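You operate a simulated robot arm through the tools that you are given. There is no shell and no other tool. Be economical: measure what you need, move in short steps, check, and stop when the job is done.

You run a simulated robot arm. Do the job below in one go: nothing can be reset, and whatever is moved stays where it is left.

TASK
Fetch the green weight from the top of the wood-topped bench and set it on top of the cream box there.

Only the result counts: the job must be done as asked and must still hold three seconds after the hand-in. Knocking over, shifting, dropping, spilling or breaking anything else fails it.

THE ROBOT
A 6-joint arm with a two-finger parallel gripper, fixed in place. Base frame: the origin is at the foot of the arm, x ahead of it, y to its left, z up; the work surface is at about z = 0. Lengths are in m, angles in degrees, forces in N, time in s.
With the tool pointing down near the work surface it reaches from about 0.18 to 0.46 m from the base axis. Its first joint turns from -70.0 to 70.0 degrees. Payload 1.9 kg.
The TCP is the grasp point between the finger pads, 0.023 m short of the fingertips. In the tool frame z runs along the fingers and y along their closing line. The gripper opens to 0.094 m. The fingers are 0.038 m wide and 0.01 m thick; the gripper's body (0.054 by 0.096 m) begins 0.039 m behind the TCP.
Orientation is that of the tool frame in the base frame, as a unit quaternion [x, y, z, w]. With the fingers straight down and closing along the base's y, the tool's x points along the base's -x, its y along +y and its z along -z.

THE INTERFACE
- The arm moves only by the tool play_rows. Its argument "increments" is a list of rows, each a list of 3 entries, a list of its own where there are three numbers: the shift along the tool's x, y, z in m, then the turn, a rotation vector about the tool's x, y, z in degrees, then the closure, from 0 (fully open) to 1 (shut). In form: [[[dx, dy, dz], [ax, ay, az], fingers], ...]. A call has 1 to 20 rows; each row shifts and turns the commanded pose from where the row before left it, along the tool's axes as they then stand. Each row takes 0.2 s and may step no farther than 0.05 m and 8.6 degrees from the row before; otherwise, or with a gripper value out of range, the whole call is refused. A pose out of reach is approached as far as the arm can. The call stops where the force on the tool passes 40 N (or 10 N more than at its start, if that is more) or the arm is blocked; 0.2 s more then pass. The fingers move at their own pace (about 0.108 m/s each) and stop on an object; they squeeze with about 37 N. The grip force told is the motor's: it shows also when the fingers shut on nothing. Time passes only in rows, and 0.2 s behind the last, so rows that do not move let the fingers close. The reply holds the time, the measured pose of the TCP, the force on the tool along the base axes, the opening and the grip force, in the units named above and with some noise.
- Cameras (640 x 400 px; columns grow to the right, rows downward): "scene" is fixed at [0.039, 0.2959, 0.4354]; the picture's right is [-0.92, -0.40, 0.00], its down [-0.18, 0.42, -0.89] and it looks along [0.36, -0.82, -0.45] (base axes); focal length 274 px, centre (320, 200). "wrist" rides on the gripper at [-0.039, 0, -0.044] in the tool frame; the picture's right is [0.00, -1.00, 0.00], its down [0.97, 0.00, -0.24] and it looks along [0.24, 0.00, 0.97] (tool axes); focal length 218 px, centre (320, 200). There is no depth. A picture from a camera that has moved, and an enlarged one, comes with that camera's place and axes in the base frame and with its lens.
- grab_frame(camera): a new picture of that camera. The clock stands still meanwhile.
- close_up(camera, box): a new picture of the part [left, top, right, bottom] of that camera's present view, enlarged. The clock stands still meanwhile.
- sign_off(): hands the job in; it is judged then, once.

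Work in short steps. Places have to be worked out from the pictures, the camera data and where the tool is seen: move nearer, look again, correct. Check each grasp and each placing, and mend what went wrong. You have 90 turns and 42 pictures in all, those below and enlarged ones among them. Open the gripper and draw the arm clear of the work before you hand the job in, unless the task says otherwise; then end with one line.

The tools are called after "Emit:" as a command line: name --argument value ..., lists and objects as JSON in quotes. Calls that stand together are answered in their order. play_rows: Moves the arm, as the interface text tells. Its arguments: {"type":"object","properties":{"increments":{"type":"array"}},"required":["increments"]} The other tools are called the same way: grab_frame (camera) takes a picture; close_up (camera, box) takes an enlarged picture of a part of a camera's view; sign_off () hands the job in.

At the start:

```text
time: 0.0
tool_pos: [0.3062, 0.0207, 0.3256]
tcp_rot: [0.0, 1.0, 0.0, 0.0]
wrist_force: [-0.2, 1.2, -1.1]
gripper_width: 0.0937
grip_force: 0.1
```

scene: 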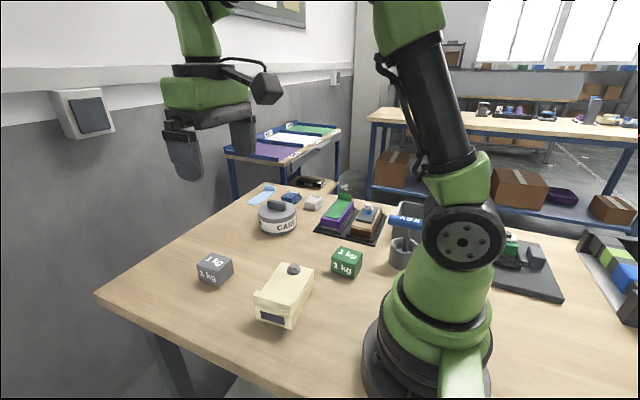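
wrist: 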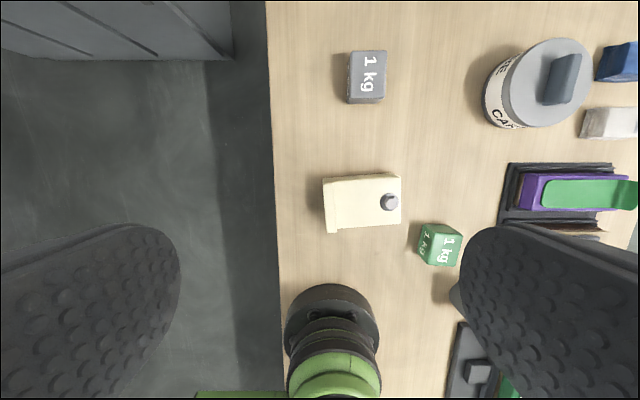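

The wrist view puts the green weight near (0.19, -0.18) and the cream box near (0.26, -0.04), with a knob on its -y end. I'll enlarge both views to measure them.

Emit:
close_up --camera "wrist" --box '[300, 150, 480, 280]'

Emit:
close_up --camera "scene" --box '[230, 220, 400, 340]'

```text
3.08 times, centred on (390, 215) of wrist
camera zoom: at [0.3466, 0.0214, 0.3714], right [0.0, -1.0, 0.0], down [-0.97, 0.0, 0.24], along [-0.24, 0.0, -0.97], focal length 672 px, centre (105, 154)
```

zoom: 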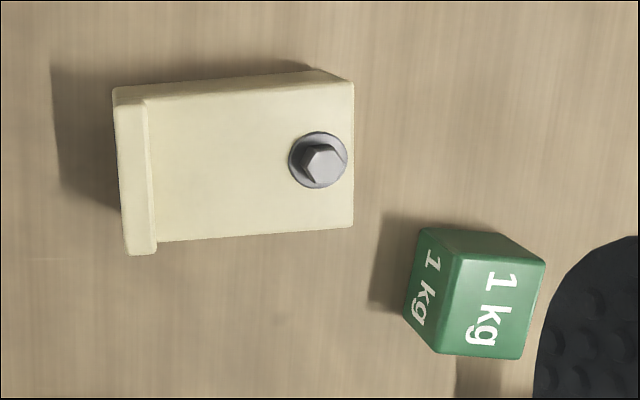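

```text
3.33 times, centred on (315, 280) of scene
camera zoom: at [0.039, 0.2959, 0.4354], right [-0.92, -0.4, 0.0], down [-0.18, 0.42, -0.89], along [0.36, -0.82, -0.45], focal length 914 px, centre (337, -67)
```

zoom: 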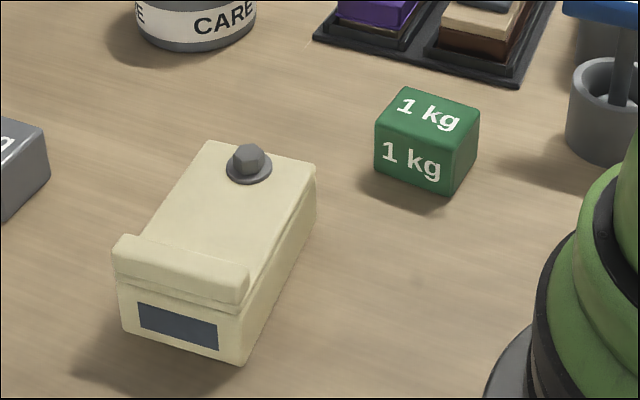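

The weight measures about 0.048 (y) × 0.056 (x) × 0.04 m, centred near (0.179, -0.186). The box top is at z≈0.055, with a clear patch from y≈-0.066 to 0 between the knob and the ridge. Closing along x keeps the fingers off both when placing, so I'll move above the weight and turn the tool 90°.

Emit:
play_rows --increments '[[[0.0212, -0.0345, 0.0177], [0, 0, 0], 0], [[0.0212, -0.0345, 0.0177], [0, 0, 0], 0], [[0.0212, -0.0345, 0.0177], [0, 0, 0], 0], [[0.0212, -0.0345, 0.0177], [0, 0, 0], 0], [[0.0212, -0.0345, 0.0177], [0, 0, 0], 0], [[0.0212, -0.0345, 0.0177], [0, 0, 0], 0], [[0, 0, 0], [0, 0, 8.2], 0], [[0, 0, 0], [0, 0, 8.2], 0], [[0, 0, 0], [0, 0, 8.2], 0], [[0, 0, 0], [0, 0, 8.2], 0], [[0, 0, 0], [0, 0, 8.2], 0], [[0, 0, 0], [0, 0, 8.2], 0], [[0, 0, 0], [0, 0, 8.2], 0], [[0, 0, 0], [0, 0, 8.2], 0], [[0, 0, 0], [0, 0, 8.2], 0], [[0, 0, 0], [0, 0, 8.2], 0], [[0, 0, 0], [0, 0, 8], 0], [[0, 0, 0], [0, 0, 0], 0]]'

Emit:
grab_frame --camera "wrist"

Emit:
grab_frame --camera "scene"

```text
time: 3.8
tool_pos: [0.1797, -0.1865, 0.2207]
tcp_rot: [0.708, 0.707, 0.0, 0.0]
wrist_force: [0.6, 0.2, -0.1]
gripper_width: 0.094
grip_force: 0.1
```

```text
37 pictures are left
camera wrist: at [0.1803, -0.2243, 0.2649], right [-1.0, 0.0, 0.0], down [0.0, 0.97, 0.24], along [0.0, 0.24, -0.97], focal length 218 px, centre (320, 200)
```

wrist: 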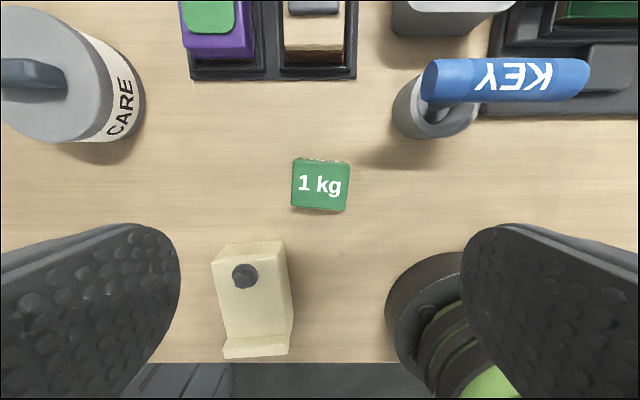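

```text
36 pictures are left
```

scene: 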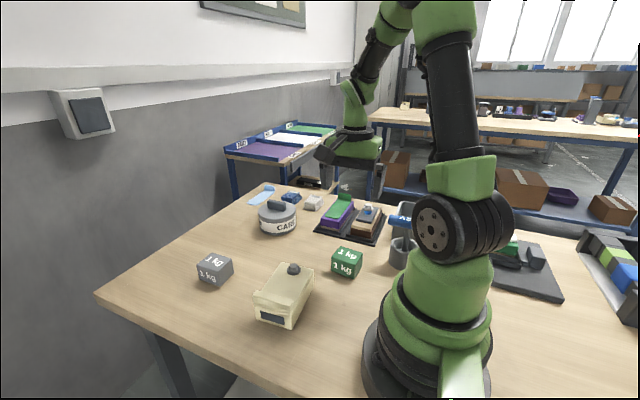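

The weight sits at (0.179, -0.185), turned about 4° clockwise, and the fingers have clear room on both sides. I'll turn 4° and go down to z≈0.03.

Emit:
play_rows --increments '[[[0, 0, 0], [0, 0, 4], 0], [[0, 0, 0.04], [0, 0, 0], 0], [[0, 0, 0.04], [0, 0, 0], 0], [[0, 0, 0.04], [0, 0, 0], 0], [[0, 0, 0.035], [0, 0, 0], 0], [[0, 0, 0.02], [0, 0, 0], 0], [[0, 0, 0.0157], [0, 0, 0], 0], [[0, 0, 0], [0, 0, 0], 0]]'

Emit:
grab_frame --camera "wrist"

```text
time: 5.6
tool_pos: [0.1791, -0.1858, 0.0298]
tcp_rot: [0.732, 0.682, 0.0, 0.0]
wrist_force: [-0.3, -0.2, 0.0]
gripper_width: 0.0938
grip_force: 0.1
```

```text
35 pictures are left
camera wrist: at [0.1776, -0.2242, 0.0737], right [-1.0, 0.07, 0.0], down [0.07, 0.97, 0.24], along [0.02, 0.24, -0.97], focal length 218 px, centre (320, 200)
```

wrist: 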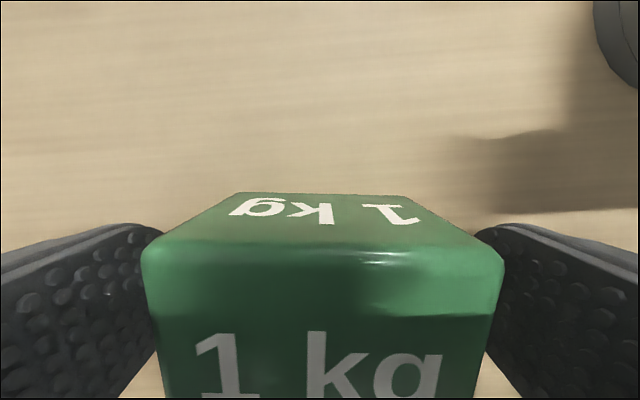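

The weight sits squarely between the pads. I'll close on it and lift a little.

Emit:
play_rows --increments '[[[0, 0, 0], [0, 0, 0], 1], [[0, 0, 0], [0, 0, 0], 1], [[0, 0, 0], [0, 0, 0], 1], [[0, 0, 0], [0, 0, 0], 1], [[0, 0, -0.02], [0, 0, 0], 1], [[0, 0, -0.03], [0, 0, 0], 1], [[0, 0, -0.04], [0, 0, 0], 1], [[0, 0, -0.04], [0, 0, 0], 1], [[0, 0, 0], [0, 0, 0], 1]]'

Emit:
grab_frame --camera "wrist"

```text
time: 7.6
tool_pos: [0.1802, -0.1857, 0.1607]
tcp_rot: [0.731, 0.682, 0.0, 0.0]
wrist_force: [0.0, 0.3, 0.6]
gripper_width: 0.0
grip_force: 36.9
```

```text
34 pictures are left
camera wrist: at [0.1774, -0.2237, 0.2055], right [-1.0, 0.07, 0.0], down [0.07, 0.97, 0.24], along [0.02, 0.24, -0.97], focal length 218 px, centre (320, 200)
```

wrist: 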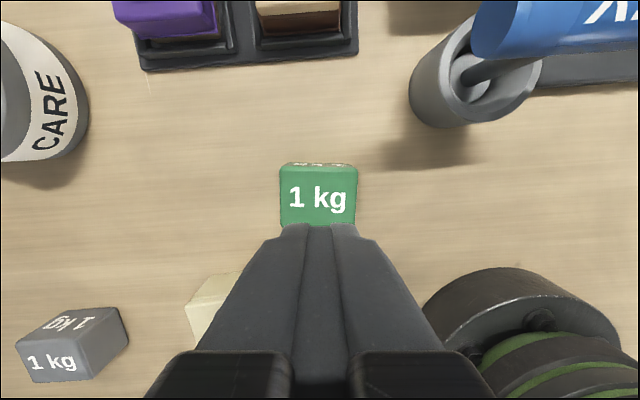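

The fingers shut on nothing (opening 0) and the weight is still in place at about (0.18, -0.185). I'll open, go down slightly lower and close without lifting, to see what the grip does.

Emit:
play_rows --increments '[[[0, 0, 0], [0, 0, 0], 0], [[0, 0, 0], [0, 0, 0], 0], [[0, 0, 0], [0, 0, 0], 0], [[0, 0, 0.04], [0, 0, 0], 0], [[0, 0, 0.04], [0, 0, 0], 0], [[0, 0, 0.03], [0, 0, 0], 0], [[0, 0, 0.0245], [0, 0, 0], 0], [[0, 0, 0], [0, 0, 0], 0], [[0, 0, 0], [0, 0, 0], 1], [[0, 0, 0], [0, 0, 0], 1], [[0, 0, 0], [0, 0, 0], 1]]'

Emit:
grab_frame --camera "wrist"

Emit:
close_up --camera "scene" --box '[270, 180, 430, 300]'

```text
time: 10.0
tool_pos: [0.179, -0.1866, 0.0253]
tcp_rot: [0.731, 0.682, 0.001, -0.001]
wrist_force: [0.2, -0.4, -0.3]
gripper_width: 0.0596
grip_force: 36.5
```

```text
33 pictures are left
camera wrist: at [0.1771, -0.2246, 0.0699], right [-1.0, 0.07, 0.0], down [0.07, 0.97, 0.24], along [0.02, 0.24, -0.97], focal length 218 px, centre (320, 200)
```

wrist: 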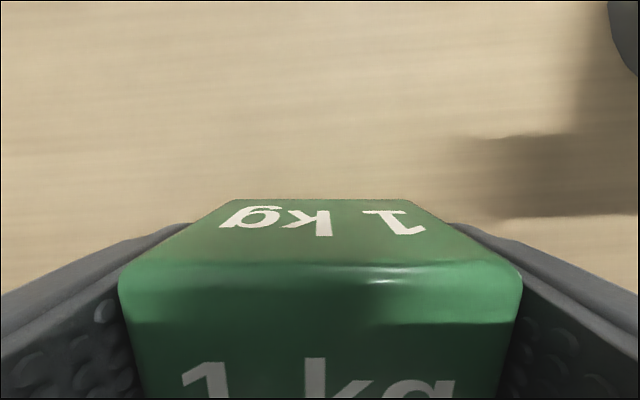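

```text
3.33 times, centred on (350, 240) of scene
camera zoom: at [0.039, 0.2959, 0.4354], right [-0.92, -0.4, 0.0], down [-0.18, 0.42, -0.89], along [0.36, -0.82, -0.45], focal length 914 px, centre (220, 67)
```

zoom: 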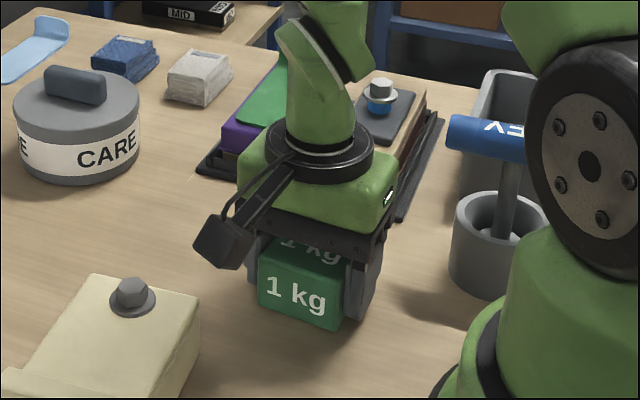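

The grip holds at an opening of 0.0596 with 36.5 N, so the weight slipped out during the fast lift. I'll lift slowly and watch the force and opening.

Emit:
play_rows --increments '[[[0, 0, 0], [0, 0, 0], 1], [[0, 0, -0.003], [0, 0, 0], 1], [[0, 0, -0.003], [0, 0, 0], 1], [[0, 0, -0.003], [0, 0, 0], 1], [[0, 0, 0], [0, 0, 0], 1]]'

Emit:
grab_frame --camera "wrist"

```text
time: 11.2
tool_pos: [0.1809, -0.187, 0.0346]
tcp_rot: [0.731, 0.682, -0.001, 0.0]
wrist_force: [-0.1, -0.7, -8.9]
gripper_width: 0.0599
grip_force: 36.8
```

```text
31 pictures are left
camera wrist: at [0.1773, -0.2243, 0.0792], right [-1.0, 0.07, 0.0], down [0.07, 0.97, 0.24], along [0.02, 0.24, -0.97], focal length 218 px, centre (320, 200)
```

wrist: 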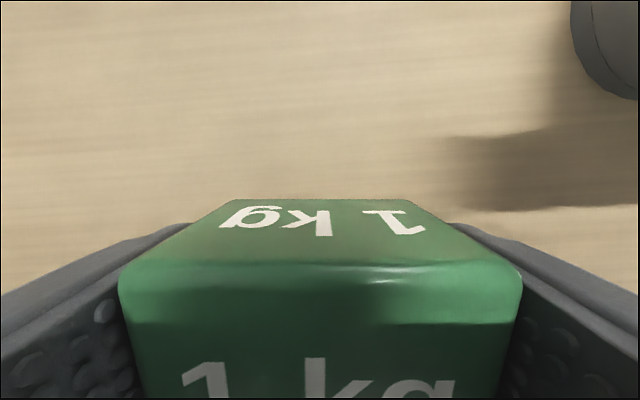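

The force on the tool is -8.9 N and the weight's place in the picture hasn't changed, so it is held without slipping. I'll keep lifting gently.

Emit:
play_rows --increments '[[[0, 0, -0.003], [0, 0, 0], 1], [[0, 0, -0.004], [0, 0, 0], 1], [[0, 0, -0.005], [0, 0, 0], 1], [[0, 0, -0.006], [0, 0, 0], 1], [[0, 0, -0.007], [0, 0, 0], 1], [[0, 0, -0.008], [0, 0, 0], 1], [[0, 0, -0.008], [0, 0, 0], 1], [[0, 0, -0.008], [0, 0, 0], 1], [[0, 0, -0.008], [0, 0, 0], 1], [[0, 0, -0.008], [0, 0, 0], 1], [[0, 0, -0.007], [0, 0, 0], 1], [[0, 0, -0.006], [0, 0, 0], 1], [[0, 0, -0.005], [0, 0, 0], 1], [[0, 0, -0.004], [0, 0, 0], 1], [[0, 0, -0.003], [0, 0, 0], 1], [[0, 0, 0], [0, 0, 0], 1]]'

Emit:
grab_frame --camera "wrist"

Emit:
grab_frame --camera "scene"

```text
time: 14.6
tool_pos: [0.179, -0.1861, 0.1248]
tcp_rot: [0.731, 0.682, 0.0, 0.0]
wrist_force: [-0.3, 0.4, -9.0]
gripper_width: 0.06
grip_force: 36.7
```

```text
30 pictures are left
camera wrist: at [0.1778, -0.2243, 0.1689], right [-1.0, 0.07, 0.0], down [0.07, 0.97, 0.24], along [0.02, 0.24, -0.97], focal length 218 px, centre (320, 200)
```

wrist: 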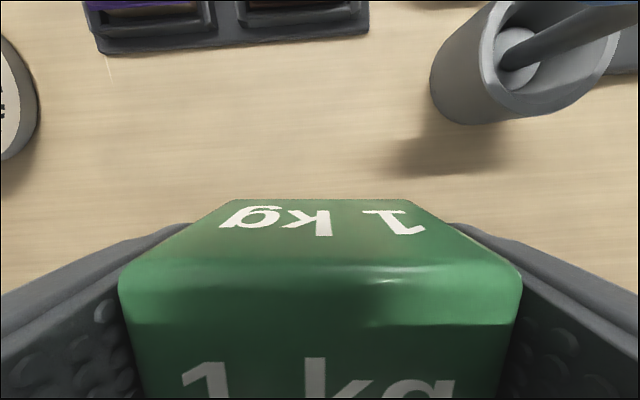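

```text
29 pictures are left
```

scene: 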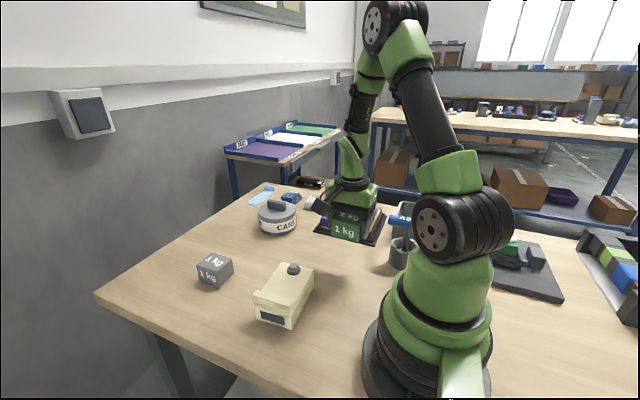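

The hold is steady. Next I'll lift 2 cm more, turn -8.6° to line up with the box, then travel gently to about (0.262, -0.0355).

Emit:
play_rows --increments '[[[0, 0, -0.003], [0, 0, 0], 1], [[0, 0, -0.005], [0, 0, 0], 1], [[0, 0, -0.006], [0, 0, 0], 1], [[0, 0, -0.004], [0, 0, 0], 1], [[0, 0, -0.002], [0, 0, -1], 1], [[0, 0, 0], [0, 0, -2], 1], [[0, 0, 0], [0, 0, -2.6], 1], [[0, 0, 0], [0, 0, -2], 1], [[0, 0, 0], [0, 0, -1], 1], [[0, 0, 0], [0, 0, 0], 1]]'

Emit:
play_rows --increments '[[[0.0025, 0.0017, 0], [0, 0, 0], 1], [[0.005, 0.0033, 0], [0, 0, 0], 1], [[0.0075, 0.005, 0], [0, 0, 0], 1], [[0.009, 0.006, 0], [0, 0, 0], 1], [[0.009, 0.006, 0], [0, 0, 0], 1], [[0.009, 0.006, 0], [0, 0, 0], 1], [[0.009, 0.006, 0], [0, 0, 0], 1], [[0.009, 0.006, 0], [0, 0, 0], 1], [[0.009, 0.006, 0], [0, 0, 0], 1], [[0.009, 0.006, 0], [0, 0, 0], 1], [[0.009, 0.006, 0], [0, 0, 0], 1], [[0.009, 0.006, 0], [0, 0, 0], 1], [[0.009, 0.006, 0], [0, 0, 0], 1], [[0.009, 0.006, 0], [0, 0, 0], 1], [[0.009, 0.006, 0], [0, 0, 0], 1], [[0.009, 0.0055, 0], [0, 0, 0], 1], [[0.006, 0.004, 0], [0, 0, 0], 1], [[0.004, 0.0023, 0], [0, 0, 0], 1], [[0.0015, 0.001, 0], [0, 0, 0], 1], [[0, 0, 0], [0, 0, 0], 1]]'

Emit:
close_up --camera "scene" --box '[220, 200, 380, 340]'

Emit:
grab_frame --camera "wrist"

```text
time: 16.8
tool_pos: [0.1796, -0.1856, 0.1442]
tcp_rot: [0.678, 0.735, 0.0, 0.0]
wrist_force: [-0.3, 0.1, -10.3]
gripper_width: 0.0599
grip_force: 37.0
```

```text
time: 21.0
tool_pos: [0.2626, -0.0371, 0.1442]
tcp_rot: [0.678, 0.735, 0.0, 0.0]
wrist_force: [0.2, -0.3, -9.3]
gripper_width: 0.0601
grip_force: 36.8
```

```text
2.86 times, centred on (300, 270) of scene
camera zoom: at [0.039, 0.2959, 0.4354], right [-0.92, -0.4, 0.0], down [-0.18, 0.42, -0.89], along [0.36, -0.82, -0.45], focal length 783 px, centre (377, 0)
```

zoom: 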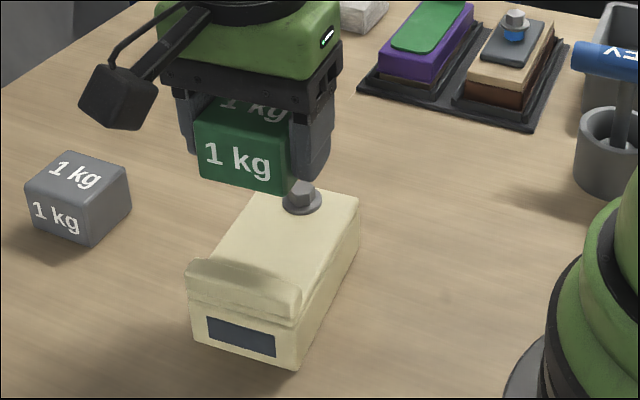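

```text
27 pictures are left
camera wrist: at [0.2664, -0.074, 0.1888], right [-1.0, -0.08, 0.0], down [-0.08, 0.97, 0.24], along [-0.02, 0.24, -0.97], focal length 218 px, centre (320, 200)
```

wrist: 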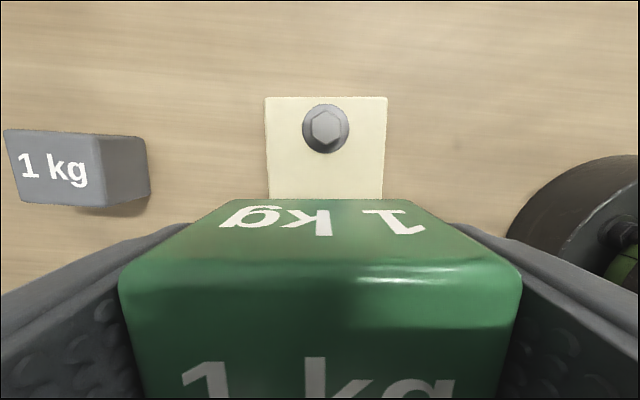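

The box edges run parallel to the weight. Its centre is about 4 mm towards -x, and there is slightly more room on the knob side. I'll shift by (-3 mm, -3.7 mm) and lower partway, then check.

Emit:
play_rows --increments '[[[-0.001, -0.001, 0], [0, 0, 0], 1], [[-0.001, -0.0017, 0], [0, 0, 0], 1], [[-0.001, -0.001, 0], [0, 0, 0], 1], [[0, 0, 0.002], [0, 0, 0], 1], [[0, 0, 0.004], [0, 0, 0], 1], [[0, 0, 0.006], [0, 0, 0], 1], [[0, 0, 0.007], [0, 0, 0], 1], [[0, 0, 0.007], [0, 0, 0], 1], [[0, 0, 0.006], [0, 0, 0], 1], [[0, 0, 0.005], [0, 0, 0], 1], [[0, 0, 0.003], [0, 0, 0], 1], [[0, 0, 0.002], [0, 0, 0], 1], [[0, 0, 0], [0, 0, 0], 1]]'

Emit:
grab_frame --camera "wrist"

Emit:
close_up --camera "scene" --box '[230, 220, 350, 340]'

```text
time: 23.8
tool_pos: [0.2608, -0.0395, 0.1032]
tcp_rot: [0.678, 0.735, 0.0, 0.0]
wrist_force: [-0.1, -0.8, -9.2]
gripper_width: 0.0599
grip_force: 37.1
```

```text
26 pictures are left
camera wrist: at [0.2635, -0.077, 0.1466], right [-1.0, -0.08, 0.0], down [-0.08, 0.97, 0.24], along [-0.02, 0.24, -0.97], focal length 218 px, centre (320, 200)
```

wrist: 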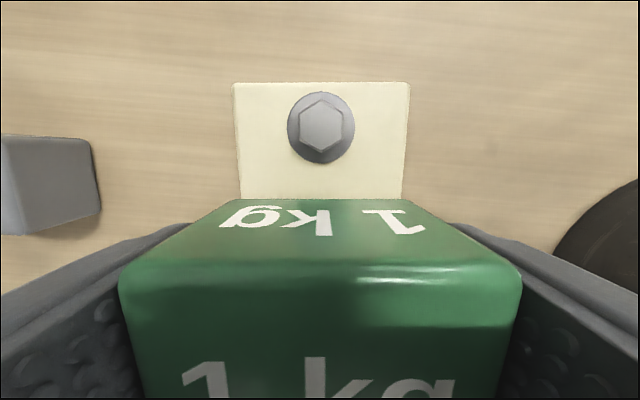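

```text
3.33 times, centred on (290, 280) of scene
camera zoom: at [0.039, 0.2959, 0.4354], right [-0.92, -0.4, 0.0], down [-0.18, 0.42, -0.89], along [0.36, -0.82, -0.45], focal length 914 px, centre (420, -67)
```

zoom: 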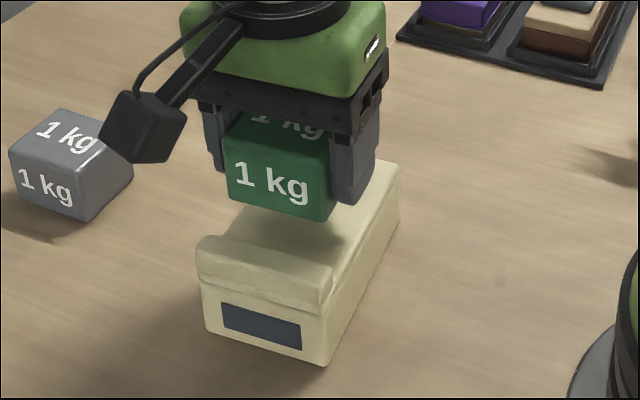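

It is centred across the box, with about 10 mm to the knob and somewhat more to the ridge. I'll nudge 3 mm towards the ridge and lower gently to contact, watching the force.

Emit:
play_rows --increments '[[[0.0015, 0, 0], [0, 0, 0], 1], [[0.0015, 0, 0], [0, 0, 0], 1], [[0, 0, 0.002], [0, 0, 0], 1], [[0, 0, 0.004], [0, 0, 0], 1], [[0, 0, 0.004], [0, 0, 0], 1], [[0, 0, 0.003], [0, 0, 0], 1], [[0, 0, 0.002], [0, 0, 0], 1], [[0, 0, 0.001], [0, 0, 0], 1], [[0, 0, 0], [0, 0, 0], 1]]'

Emit:
close_up --camera "scene" --box '[240, 230, 340, 330]'

```text
time: 25.8
tool_pos: [0.2598, -0.0361, 0.0871]
tcp_rot: [0.678, 0.735, 0.0, 0.0]
wrist_force: [-0.6, -0.4, -9.7]
gripper_width: 0.0595
grip_force: 37.1
```

```text
4.00 times, centred on (290, 280) of scene
camera zoom: at [0.039, 0.2959, 0.4354], right [-0.92, -0.4, 0.0], down [-0.18, 0.42, -0.89], along [0.36, -0.82, -0.45], focal length 1097 px, centre (440, -120)
```

zoom: 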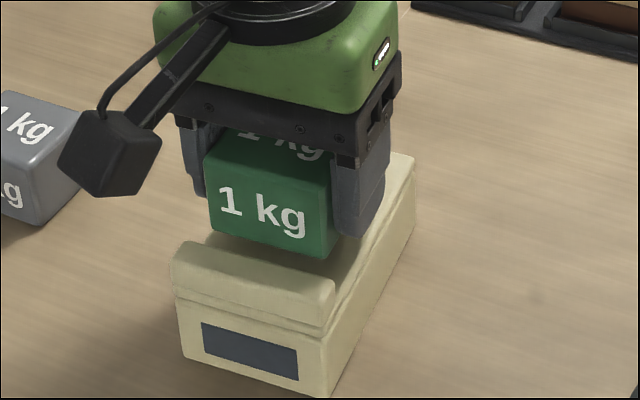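

It is still hanging freely at -9.7 N, a few mm above the top. I'll continue in 1 mm steps.

Emit:
play_rows --increments '[[[0, 0, 0.001], [0, 0, 0], 1], [[0, 0, 0.001], [0, 0, 0], 1], [[0, 0, 0.001], [0, 0, 0], 1], [[0, 0, 0.001], [0, 0, 0], 1], [[0, 0, 0], [0, 0, 0], 1]]'

```text
time: 27.0
tool_pos: [0.2599, -0.0365, 0.0822]
tcp_rot: [0.678, 0.735, 0.0, 0.0]
wrist_force: [-0.6, 0.3, -9.9]
gripper_width: 0.0601
grip_force: 37.4
```

Still hanging, so another two small steps down.

Emit:
play_rows --increments '[[[0, 0, 0.001], [0, 0, 0], 1], [[0, 0, 0.001], [0, 0, 0], 1], [[0, 0, 0], [0, 0, 0], 1]]'

Emit:
close_up --camera "scene" --box '[240, 230, 340, 330]'

```text
time: 27.8
tool_pos: [0.2592, -0.036, 0.0812]
tcp_rot: [0.678, 0.735, -0.001, 0.0]
wrist_force: [-0.7, 0.5, -9.8]
gripper_width: 0.0599
grip_force: 37.2
```

```text
4.00 times, centred on (290, 280) of scene
camera zoom: at [0.039, 0.2959, 0.4354], right [-0.92, -0.4, 0.0], down [-0.18, 0.42, -0.89], along [0.36, -0.82, -0.45], focal length 1097 px, centre (440, -120)
```

zoom: 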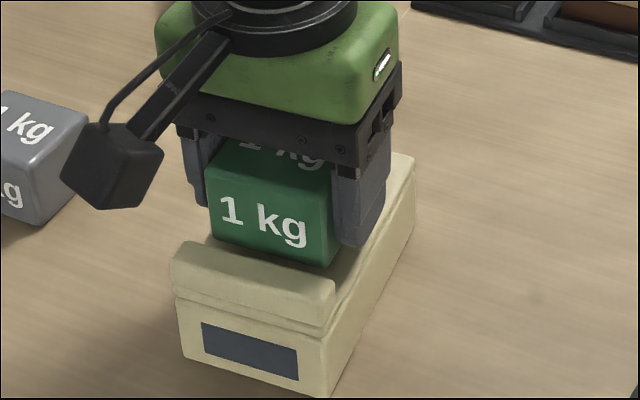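

A small gap remains, so I'll go on in 1 mm steps.

Emit:
play_rows --increments '[[[0, 0, 0.001], [0, 0, 0], 1], [[0, 0, 0.001], [0, 0, 0], 1], [[0, 0, 0], [0, 0, 0], 1]]'

```text
time: 28.6
tool_pos: [0.2595, -0.0365, 0.0788]
tcp_rot: [0.678, 0.735, 0.0, -0.001]
wrist_force: [1.5, -0.6, -9.6]
gripper_width: 0.0599
grip_force: 36.9
```

Still hanging at -9.6 N. I'll go down two more mm.

Emit:
play_rows --increments '[[[0, 0, 0.001], [0, 0, 0], 1], [[0, 0, 0.001], [0, 0, 0], 1], [[0, 0, 0], [0, 0, 0], 1]]'

Emit:
close_up --camera "scene" --box '[240, 230, 340, 330]'

Emit:
grab_frame --camera "wrist"

```text
time: 29.4
tool_pos: [0.2591, -0.0363, 0.0771]
tcp_rot: [0.678, 0.735, 0.0, 0.0]
wrist_force: [-0.5, 0.2, -10.0]
gripper_width: 0.0599
grip_force: 36.9
```

```text
4.00 times, centred on (290, 280) of scene
camera zoom: at [0.039, 0.2959, 0.4354], right [-0.92, -0.4, 0.0], down [-0.18, 0.42, -0.89], along [0.36, -0.82, -0.45], focal length 1097 px, centre (440, -120)
```

zoom: 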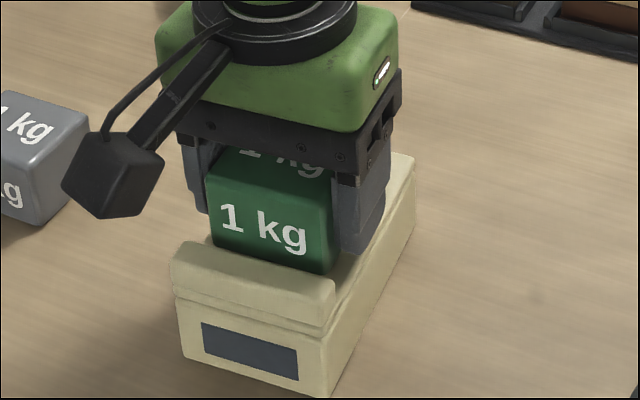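

```text
21 pictures are left
camera wrist: at [0.2629, -0.0738, 0.1209], right [-1.0, -0.08, 0.0], down [-0.08, 0.97, 0.24], along [-0.02, 0.24, -0.97], focal length 218 px, centre (320, 200)
```

wrist: 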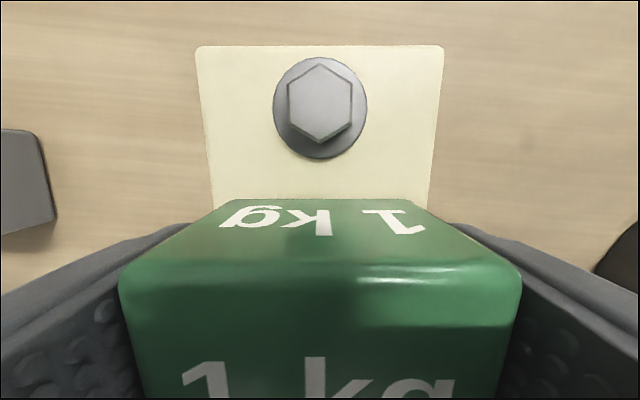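

The gap looks like a millimetre or two. The lateral placing is good, so I'll keep going down.

Emit:
play_rows --increments '[[[0, 0, 0.001], [0, 0, 0], 1], [[0, 0, 0.001], [0, 0, 0], 1], [[0, 0, 0], [0, 0, 0], 1]]'

```text
time: 30.2
tool_pos: [0.2597, -0.0352, 0.0744]
tcp_rot: [0.678, 0.735, -0.001, 0.0]
wrist_force: [0.2, -0.5, -9.6]
gripper_width: 0.06
grip_force: 37.0
```

Still no contact, so I'll continue down 2 mm.

Emit:
play_rows --increments '[[[0, 0, 0.001], [0, 0, 0], 1], [[0, 0, 0.001], [0, 0, 0], 1], [[0, 0, 0], [0, 0, 0], 1]]'

Emit:
close_up --camera "scene" --box '[240, 230, 340, 330]'

```text
time: 31.0
tool_pos: [0.2606, -0.0344, 0.0739]
tcp_rot: [0.679, 0.734, 0.001, 0.0]
wrist_force: [-10.9, 0.2, 33.3]
gripper_width: 0.0602
grip_force: 36.8
```

```text
4.00 times, centred on (290, 280) of scene
camera zoom: at [0.0389, 0.2959, 0.4354], right [-0.92, -0.4, 0.0], down [-0.18, 0.42, -0.89], along [0.36, -0.82, -0.45], focal length 1097 px, centre (440, -120)
```

zoom: 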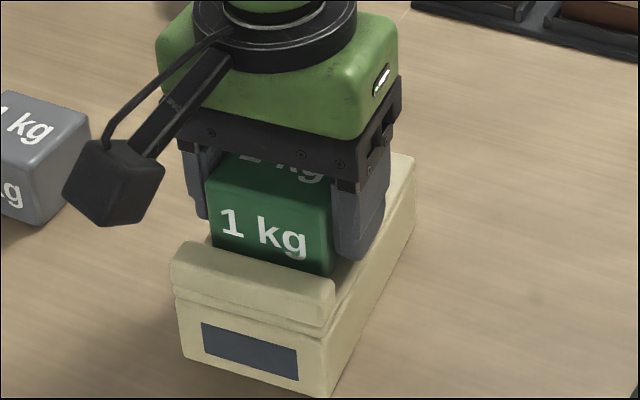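

It is in contact now, pressing 33 N down. I'll back off 1 mm to ease the force before releasing.

Emit:
play_rows --increments '[[[0, 0, -0.0005], [0, 0, 0], 1], [[0, 0, -0.0005], [0, 0, 0], 1], [[0, 0, 0], [0, 0, 0], 1]]'

```text
time: 31.8
tool_pos: [0.2596, -0.0361, 0.073]
tcp_rot: [0.678, 0.735, 0.0, 0.0]
wrist_force: [-0.4, -1.2, -6.8]
gripper_width: 0.0599
grip_force: 36.6
```

The force has eased to about -7 N, so the weight is touching and almost resting. I'll release it in small openings.

Emit:
play_rows --increments '[[[0, 0, 0.0002], [0, 0, 0], 1], [[0, 0, 0], [0, 0, 0], 0.33], [[0, 0, 0], [0, 0, 0], 0.28], [[0, 0, 0], [0, 0, 0], 0.2], [[0, 0, 0], [0, 0, 0], 0.1], [[0, 0, 0], [0, 0, 0], 0.1]]'

Emit:
grab_frame --camera "wrist"

Emit:
close_up --camera "scene" --box '[240, 230, 340, 330]'

```text
time: 33.2
tool_pos: [0.2599, -0.0354, 0.0736]
tcp_rot: [0.678, 0.735, 0.0, 0.0]
wrist_force: [0.3, 0.3, -0.1]
gripper_width: 0.0846
grip_force: 0.1
```

```text
19 pictures are left
camera wrist: at [0.2631, -0.0739, 0.1177], right [-1.0, -0.08, 0.0], down [-0.08, 0.97, 0.24], along [-0.02, 0.24, -0.97], focal length 218 px, centre (320, 200)
```

wrist: 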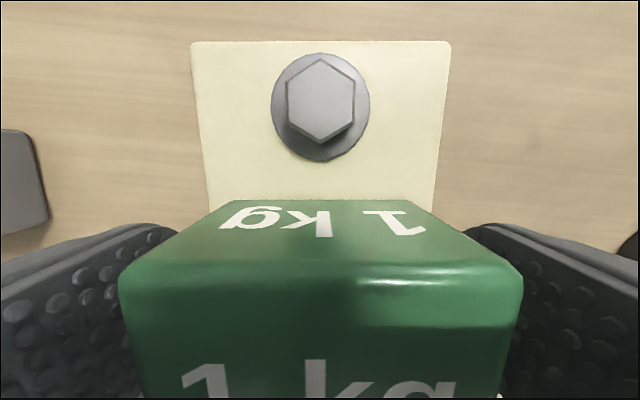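

```text
4.00 times, centred on (290, 280) of scene
camera zoom: at [0.039, 0.2959, 0.4354], right [-0.92, -0.4, 0.0], down [-0.18, 0.42, -0.89], along [0.36, -0.82, -0.45], focal length 1097 px, centre (440, -120)
```

zoom: 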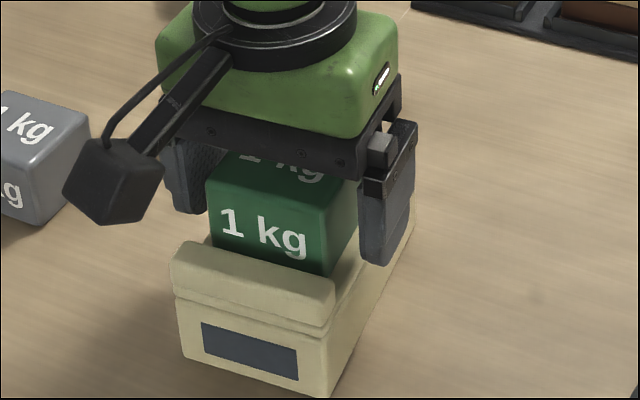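

The weight is released and stands still on the box. I'll open fully and draw straight up.

Emit:
play_rows --increments '[[[0, 0, 0], [0, 0, 0], 0], [[0, 0, -0.005], [0, 0, 0], 0], [[0, 0, -0.015], [0, 0, 0], 0], [[0, 0, -0.03], [0, 0, 0], 0], [[0, 0, -0.04], [0, 0, 0], 0], [[0, 0, -0.04], [0, 0, 0], 0], [[0, 0, -0.03], [0, 0, 0], 0], [[0, 0, 0], [0, 0, 0], 0]]'

Emit:
grab_frame --camera "wrist"

Emit:
grab_frame --camera "scene"

```text
time: 35.0
tool_pos: [0.2601, -0.0357, 0.233]
tcp_rot: [0.678, 0.735, 0.0, 0.0]
wrist_force: [-0.3, -0.2, 0.0]
gripper_width: 0.0936
grip_force: 0.0
```

```text
17 pictures are left
camera wrist: at [0.2628, -0.0739, 0.2776], right [-1.0, -0.08, 0.0], down [-0.08, 0.97, 0.24], along [-0.02, 0.24, -0.97], focal length 218 px, centre (320, 200)
```

wrist: 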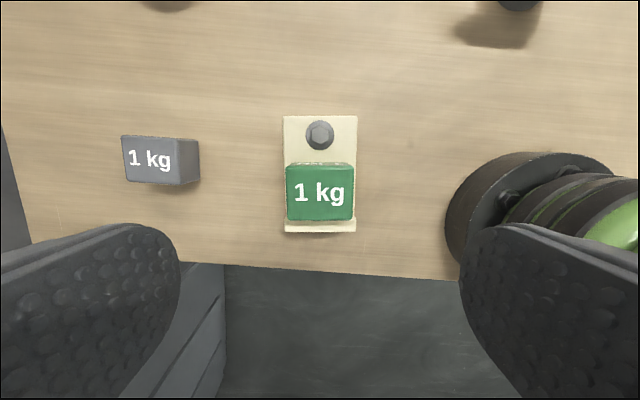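

```text
16 pictures are left
```

scene: 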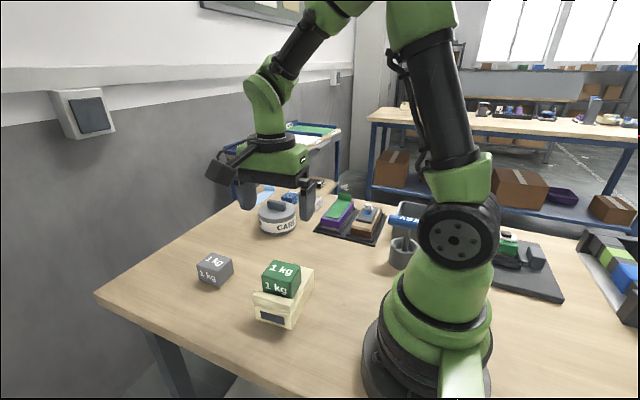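

The weight is on the box and nothing else has moved. One enlarged look will tell whether it lies flat.

Emit:
close_up --camera "scene" --box '[240, 240, 330, 340]'

```text
4.00 times, centred on (285, 290) of scene
camera zoom: at [0.039, 0.2959, 0.4354], right [-0.92, -0.4, 0.0], down [-0.18, 0.42, -0.89], along [0.36, -0.82, -0.45], focal length 1097 px, centre (460, -160)
```

zoom: 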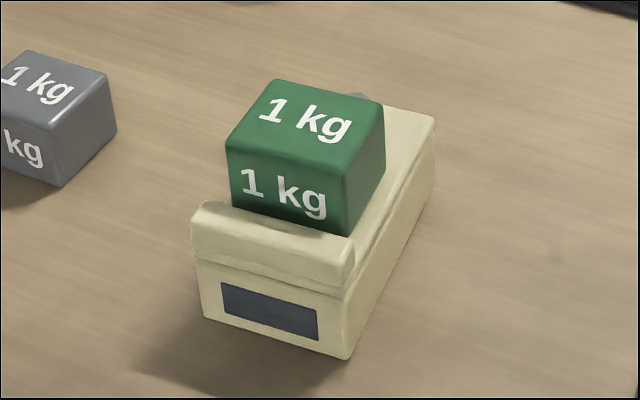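

The weight lies flat on the box between the ridge and the knob, and the arm is clear with the gripper open. I'm handing the job in.

Emit:
sign_off

```text
The job is handed in.
```

The green weight is flat on top of the cream box, the gripper is open and clear, and nothing else on the bench looks moved; the first grip slipped, leaving the weight where it was, and the second held.
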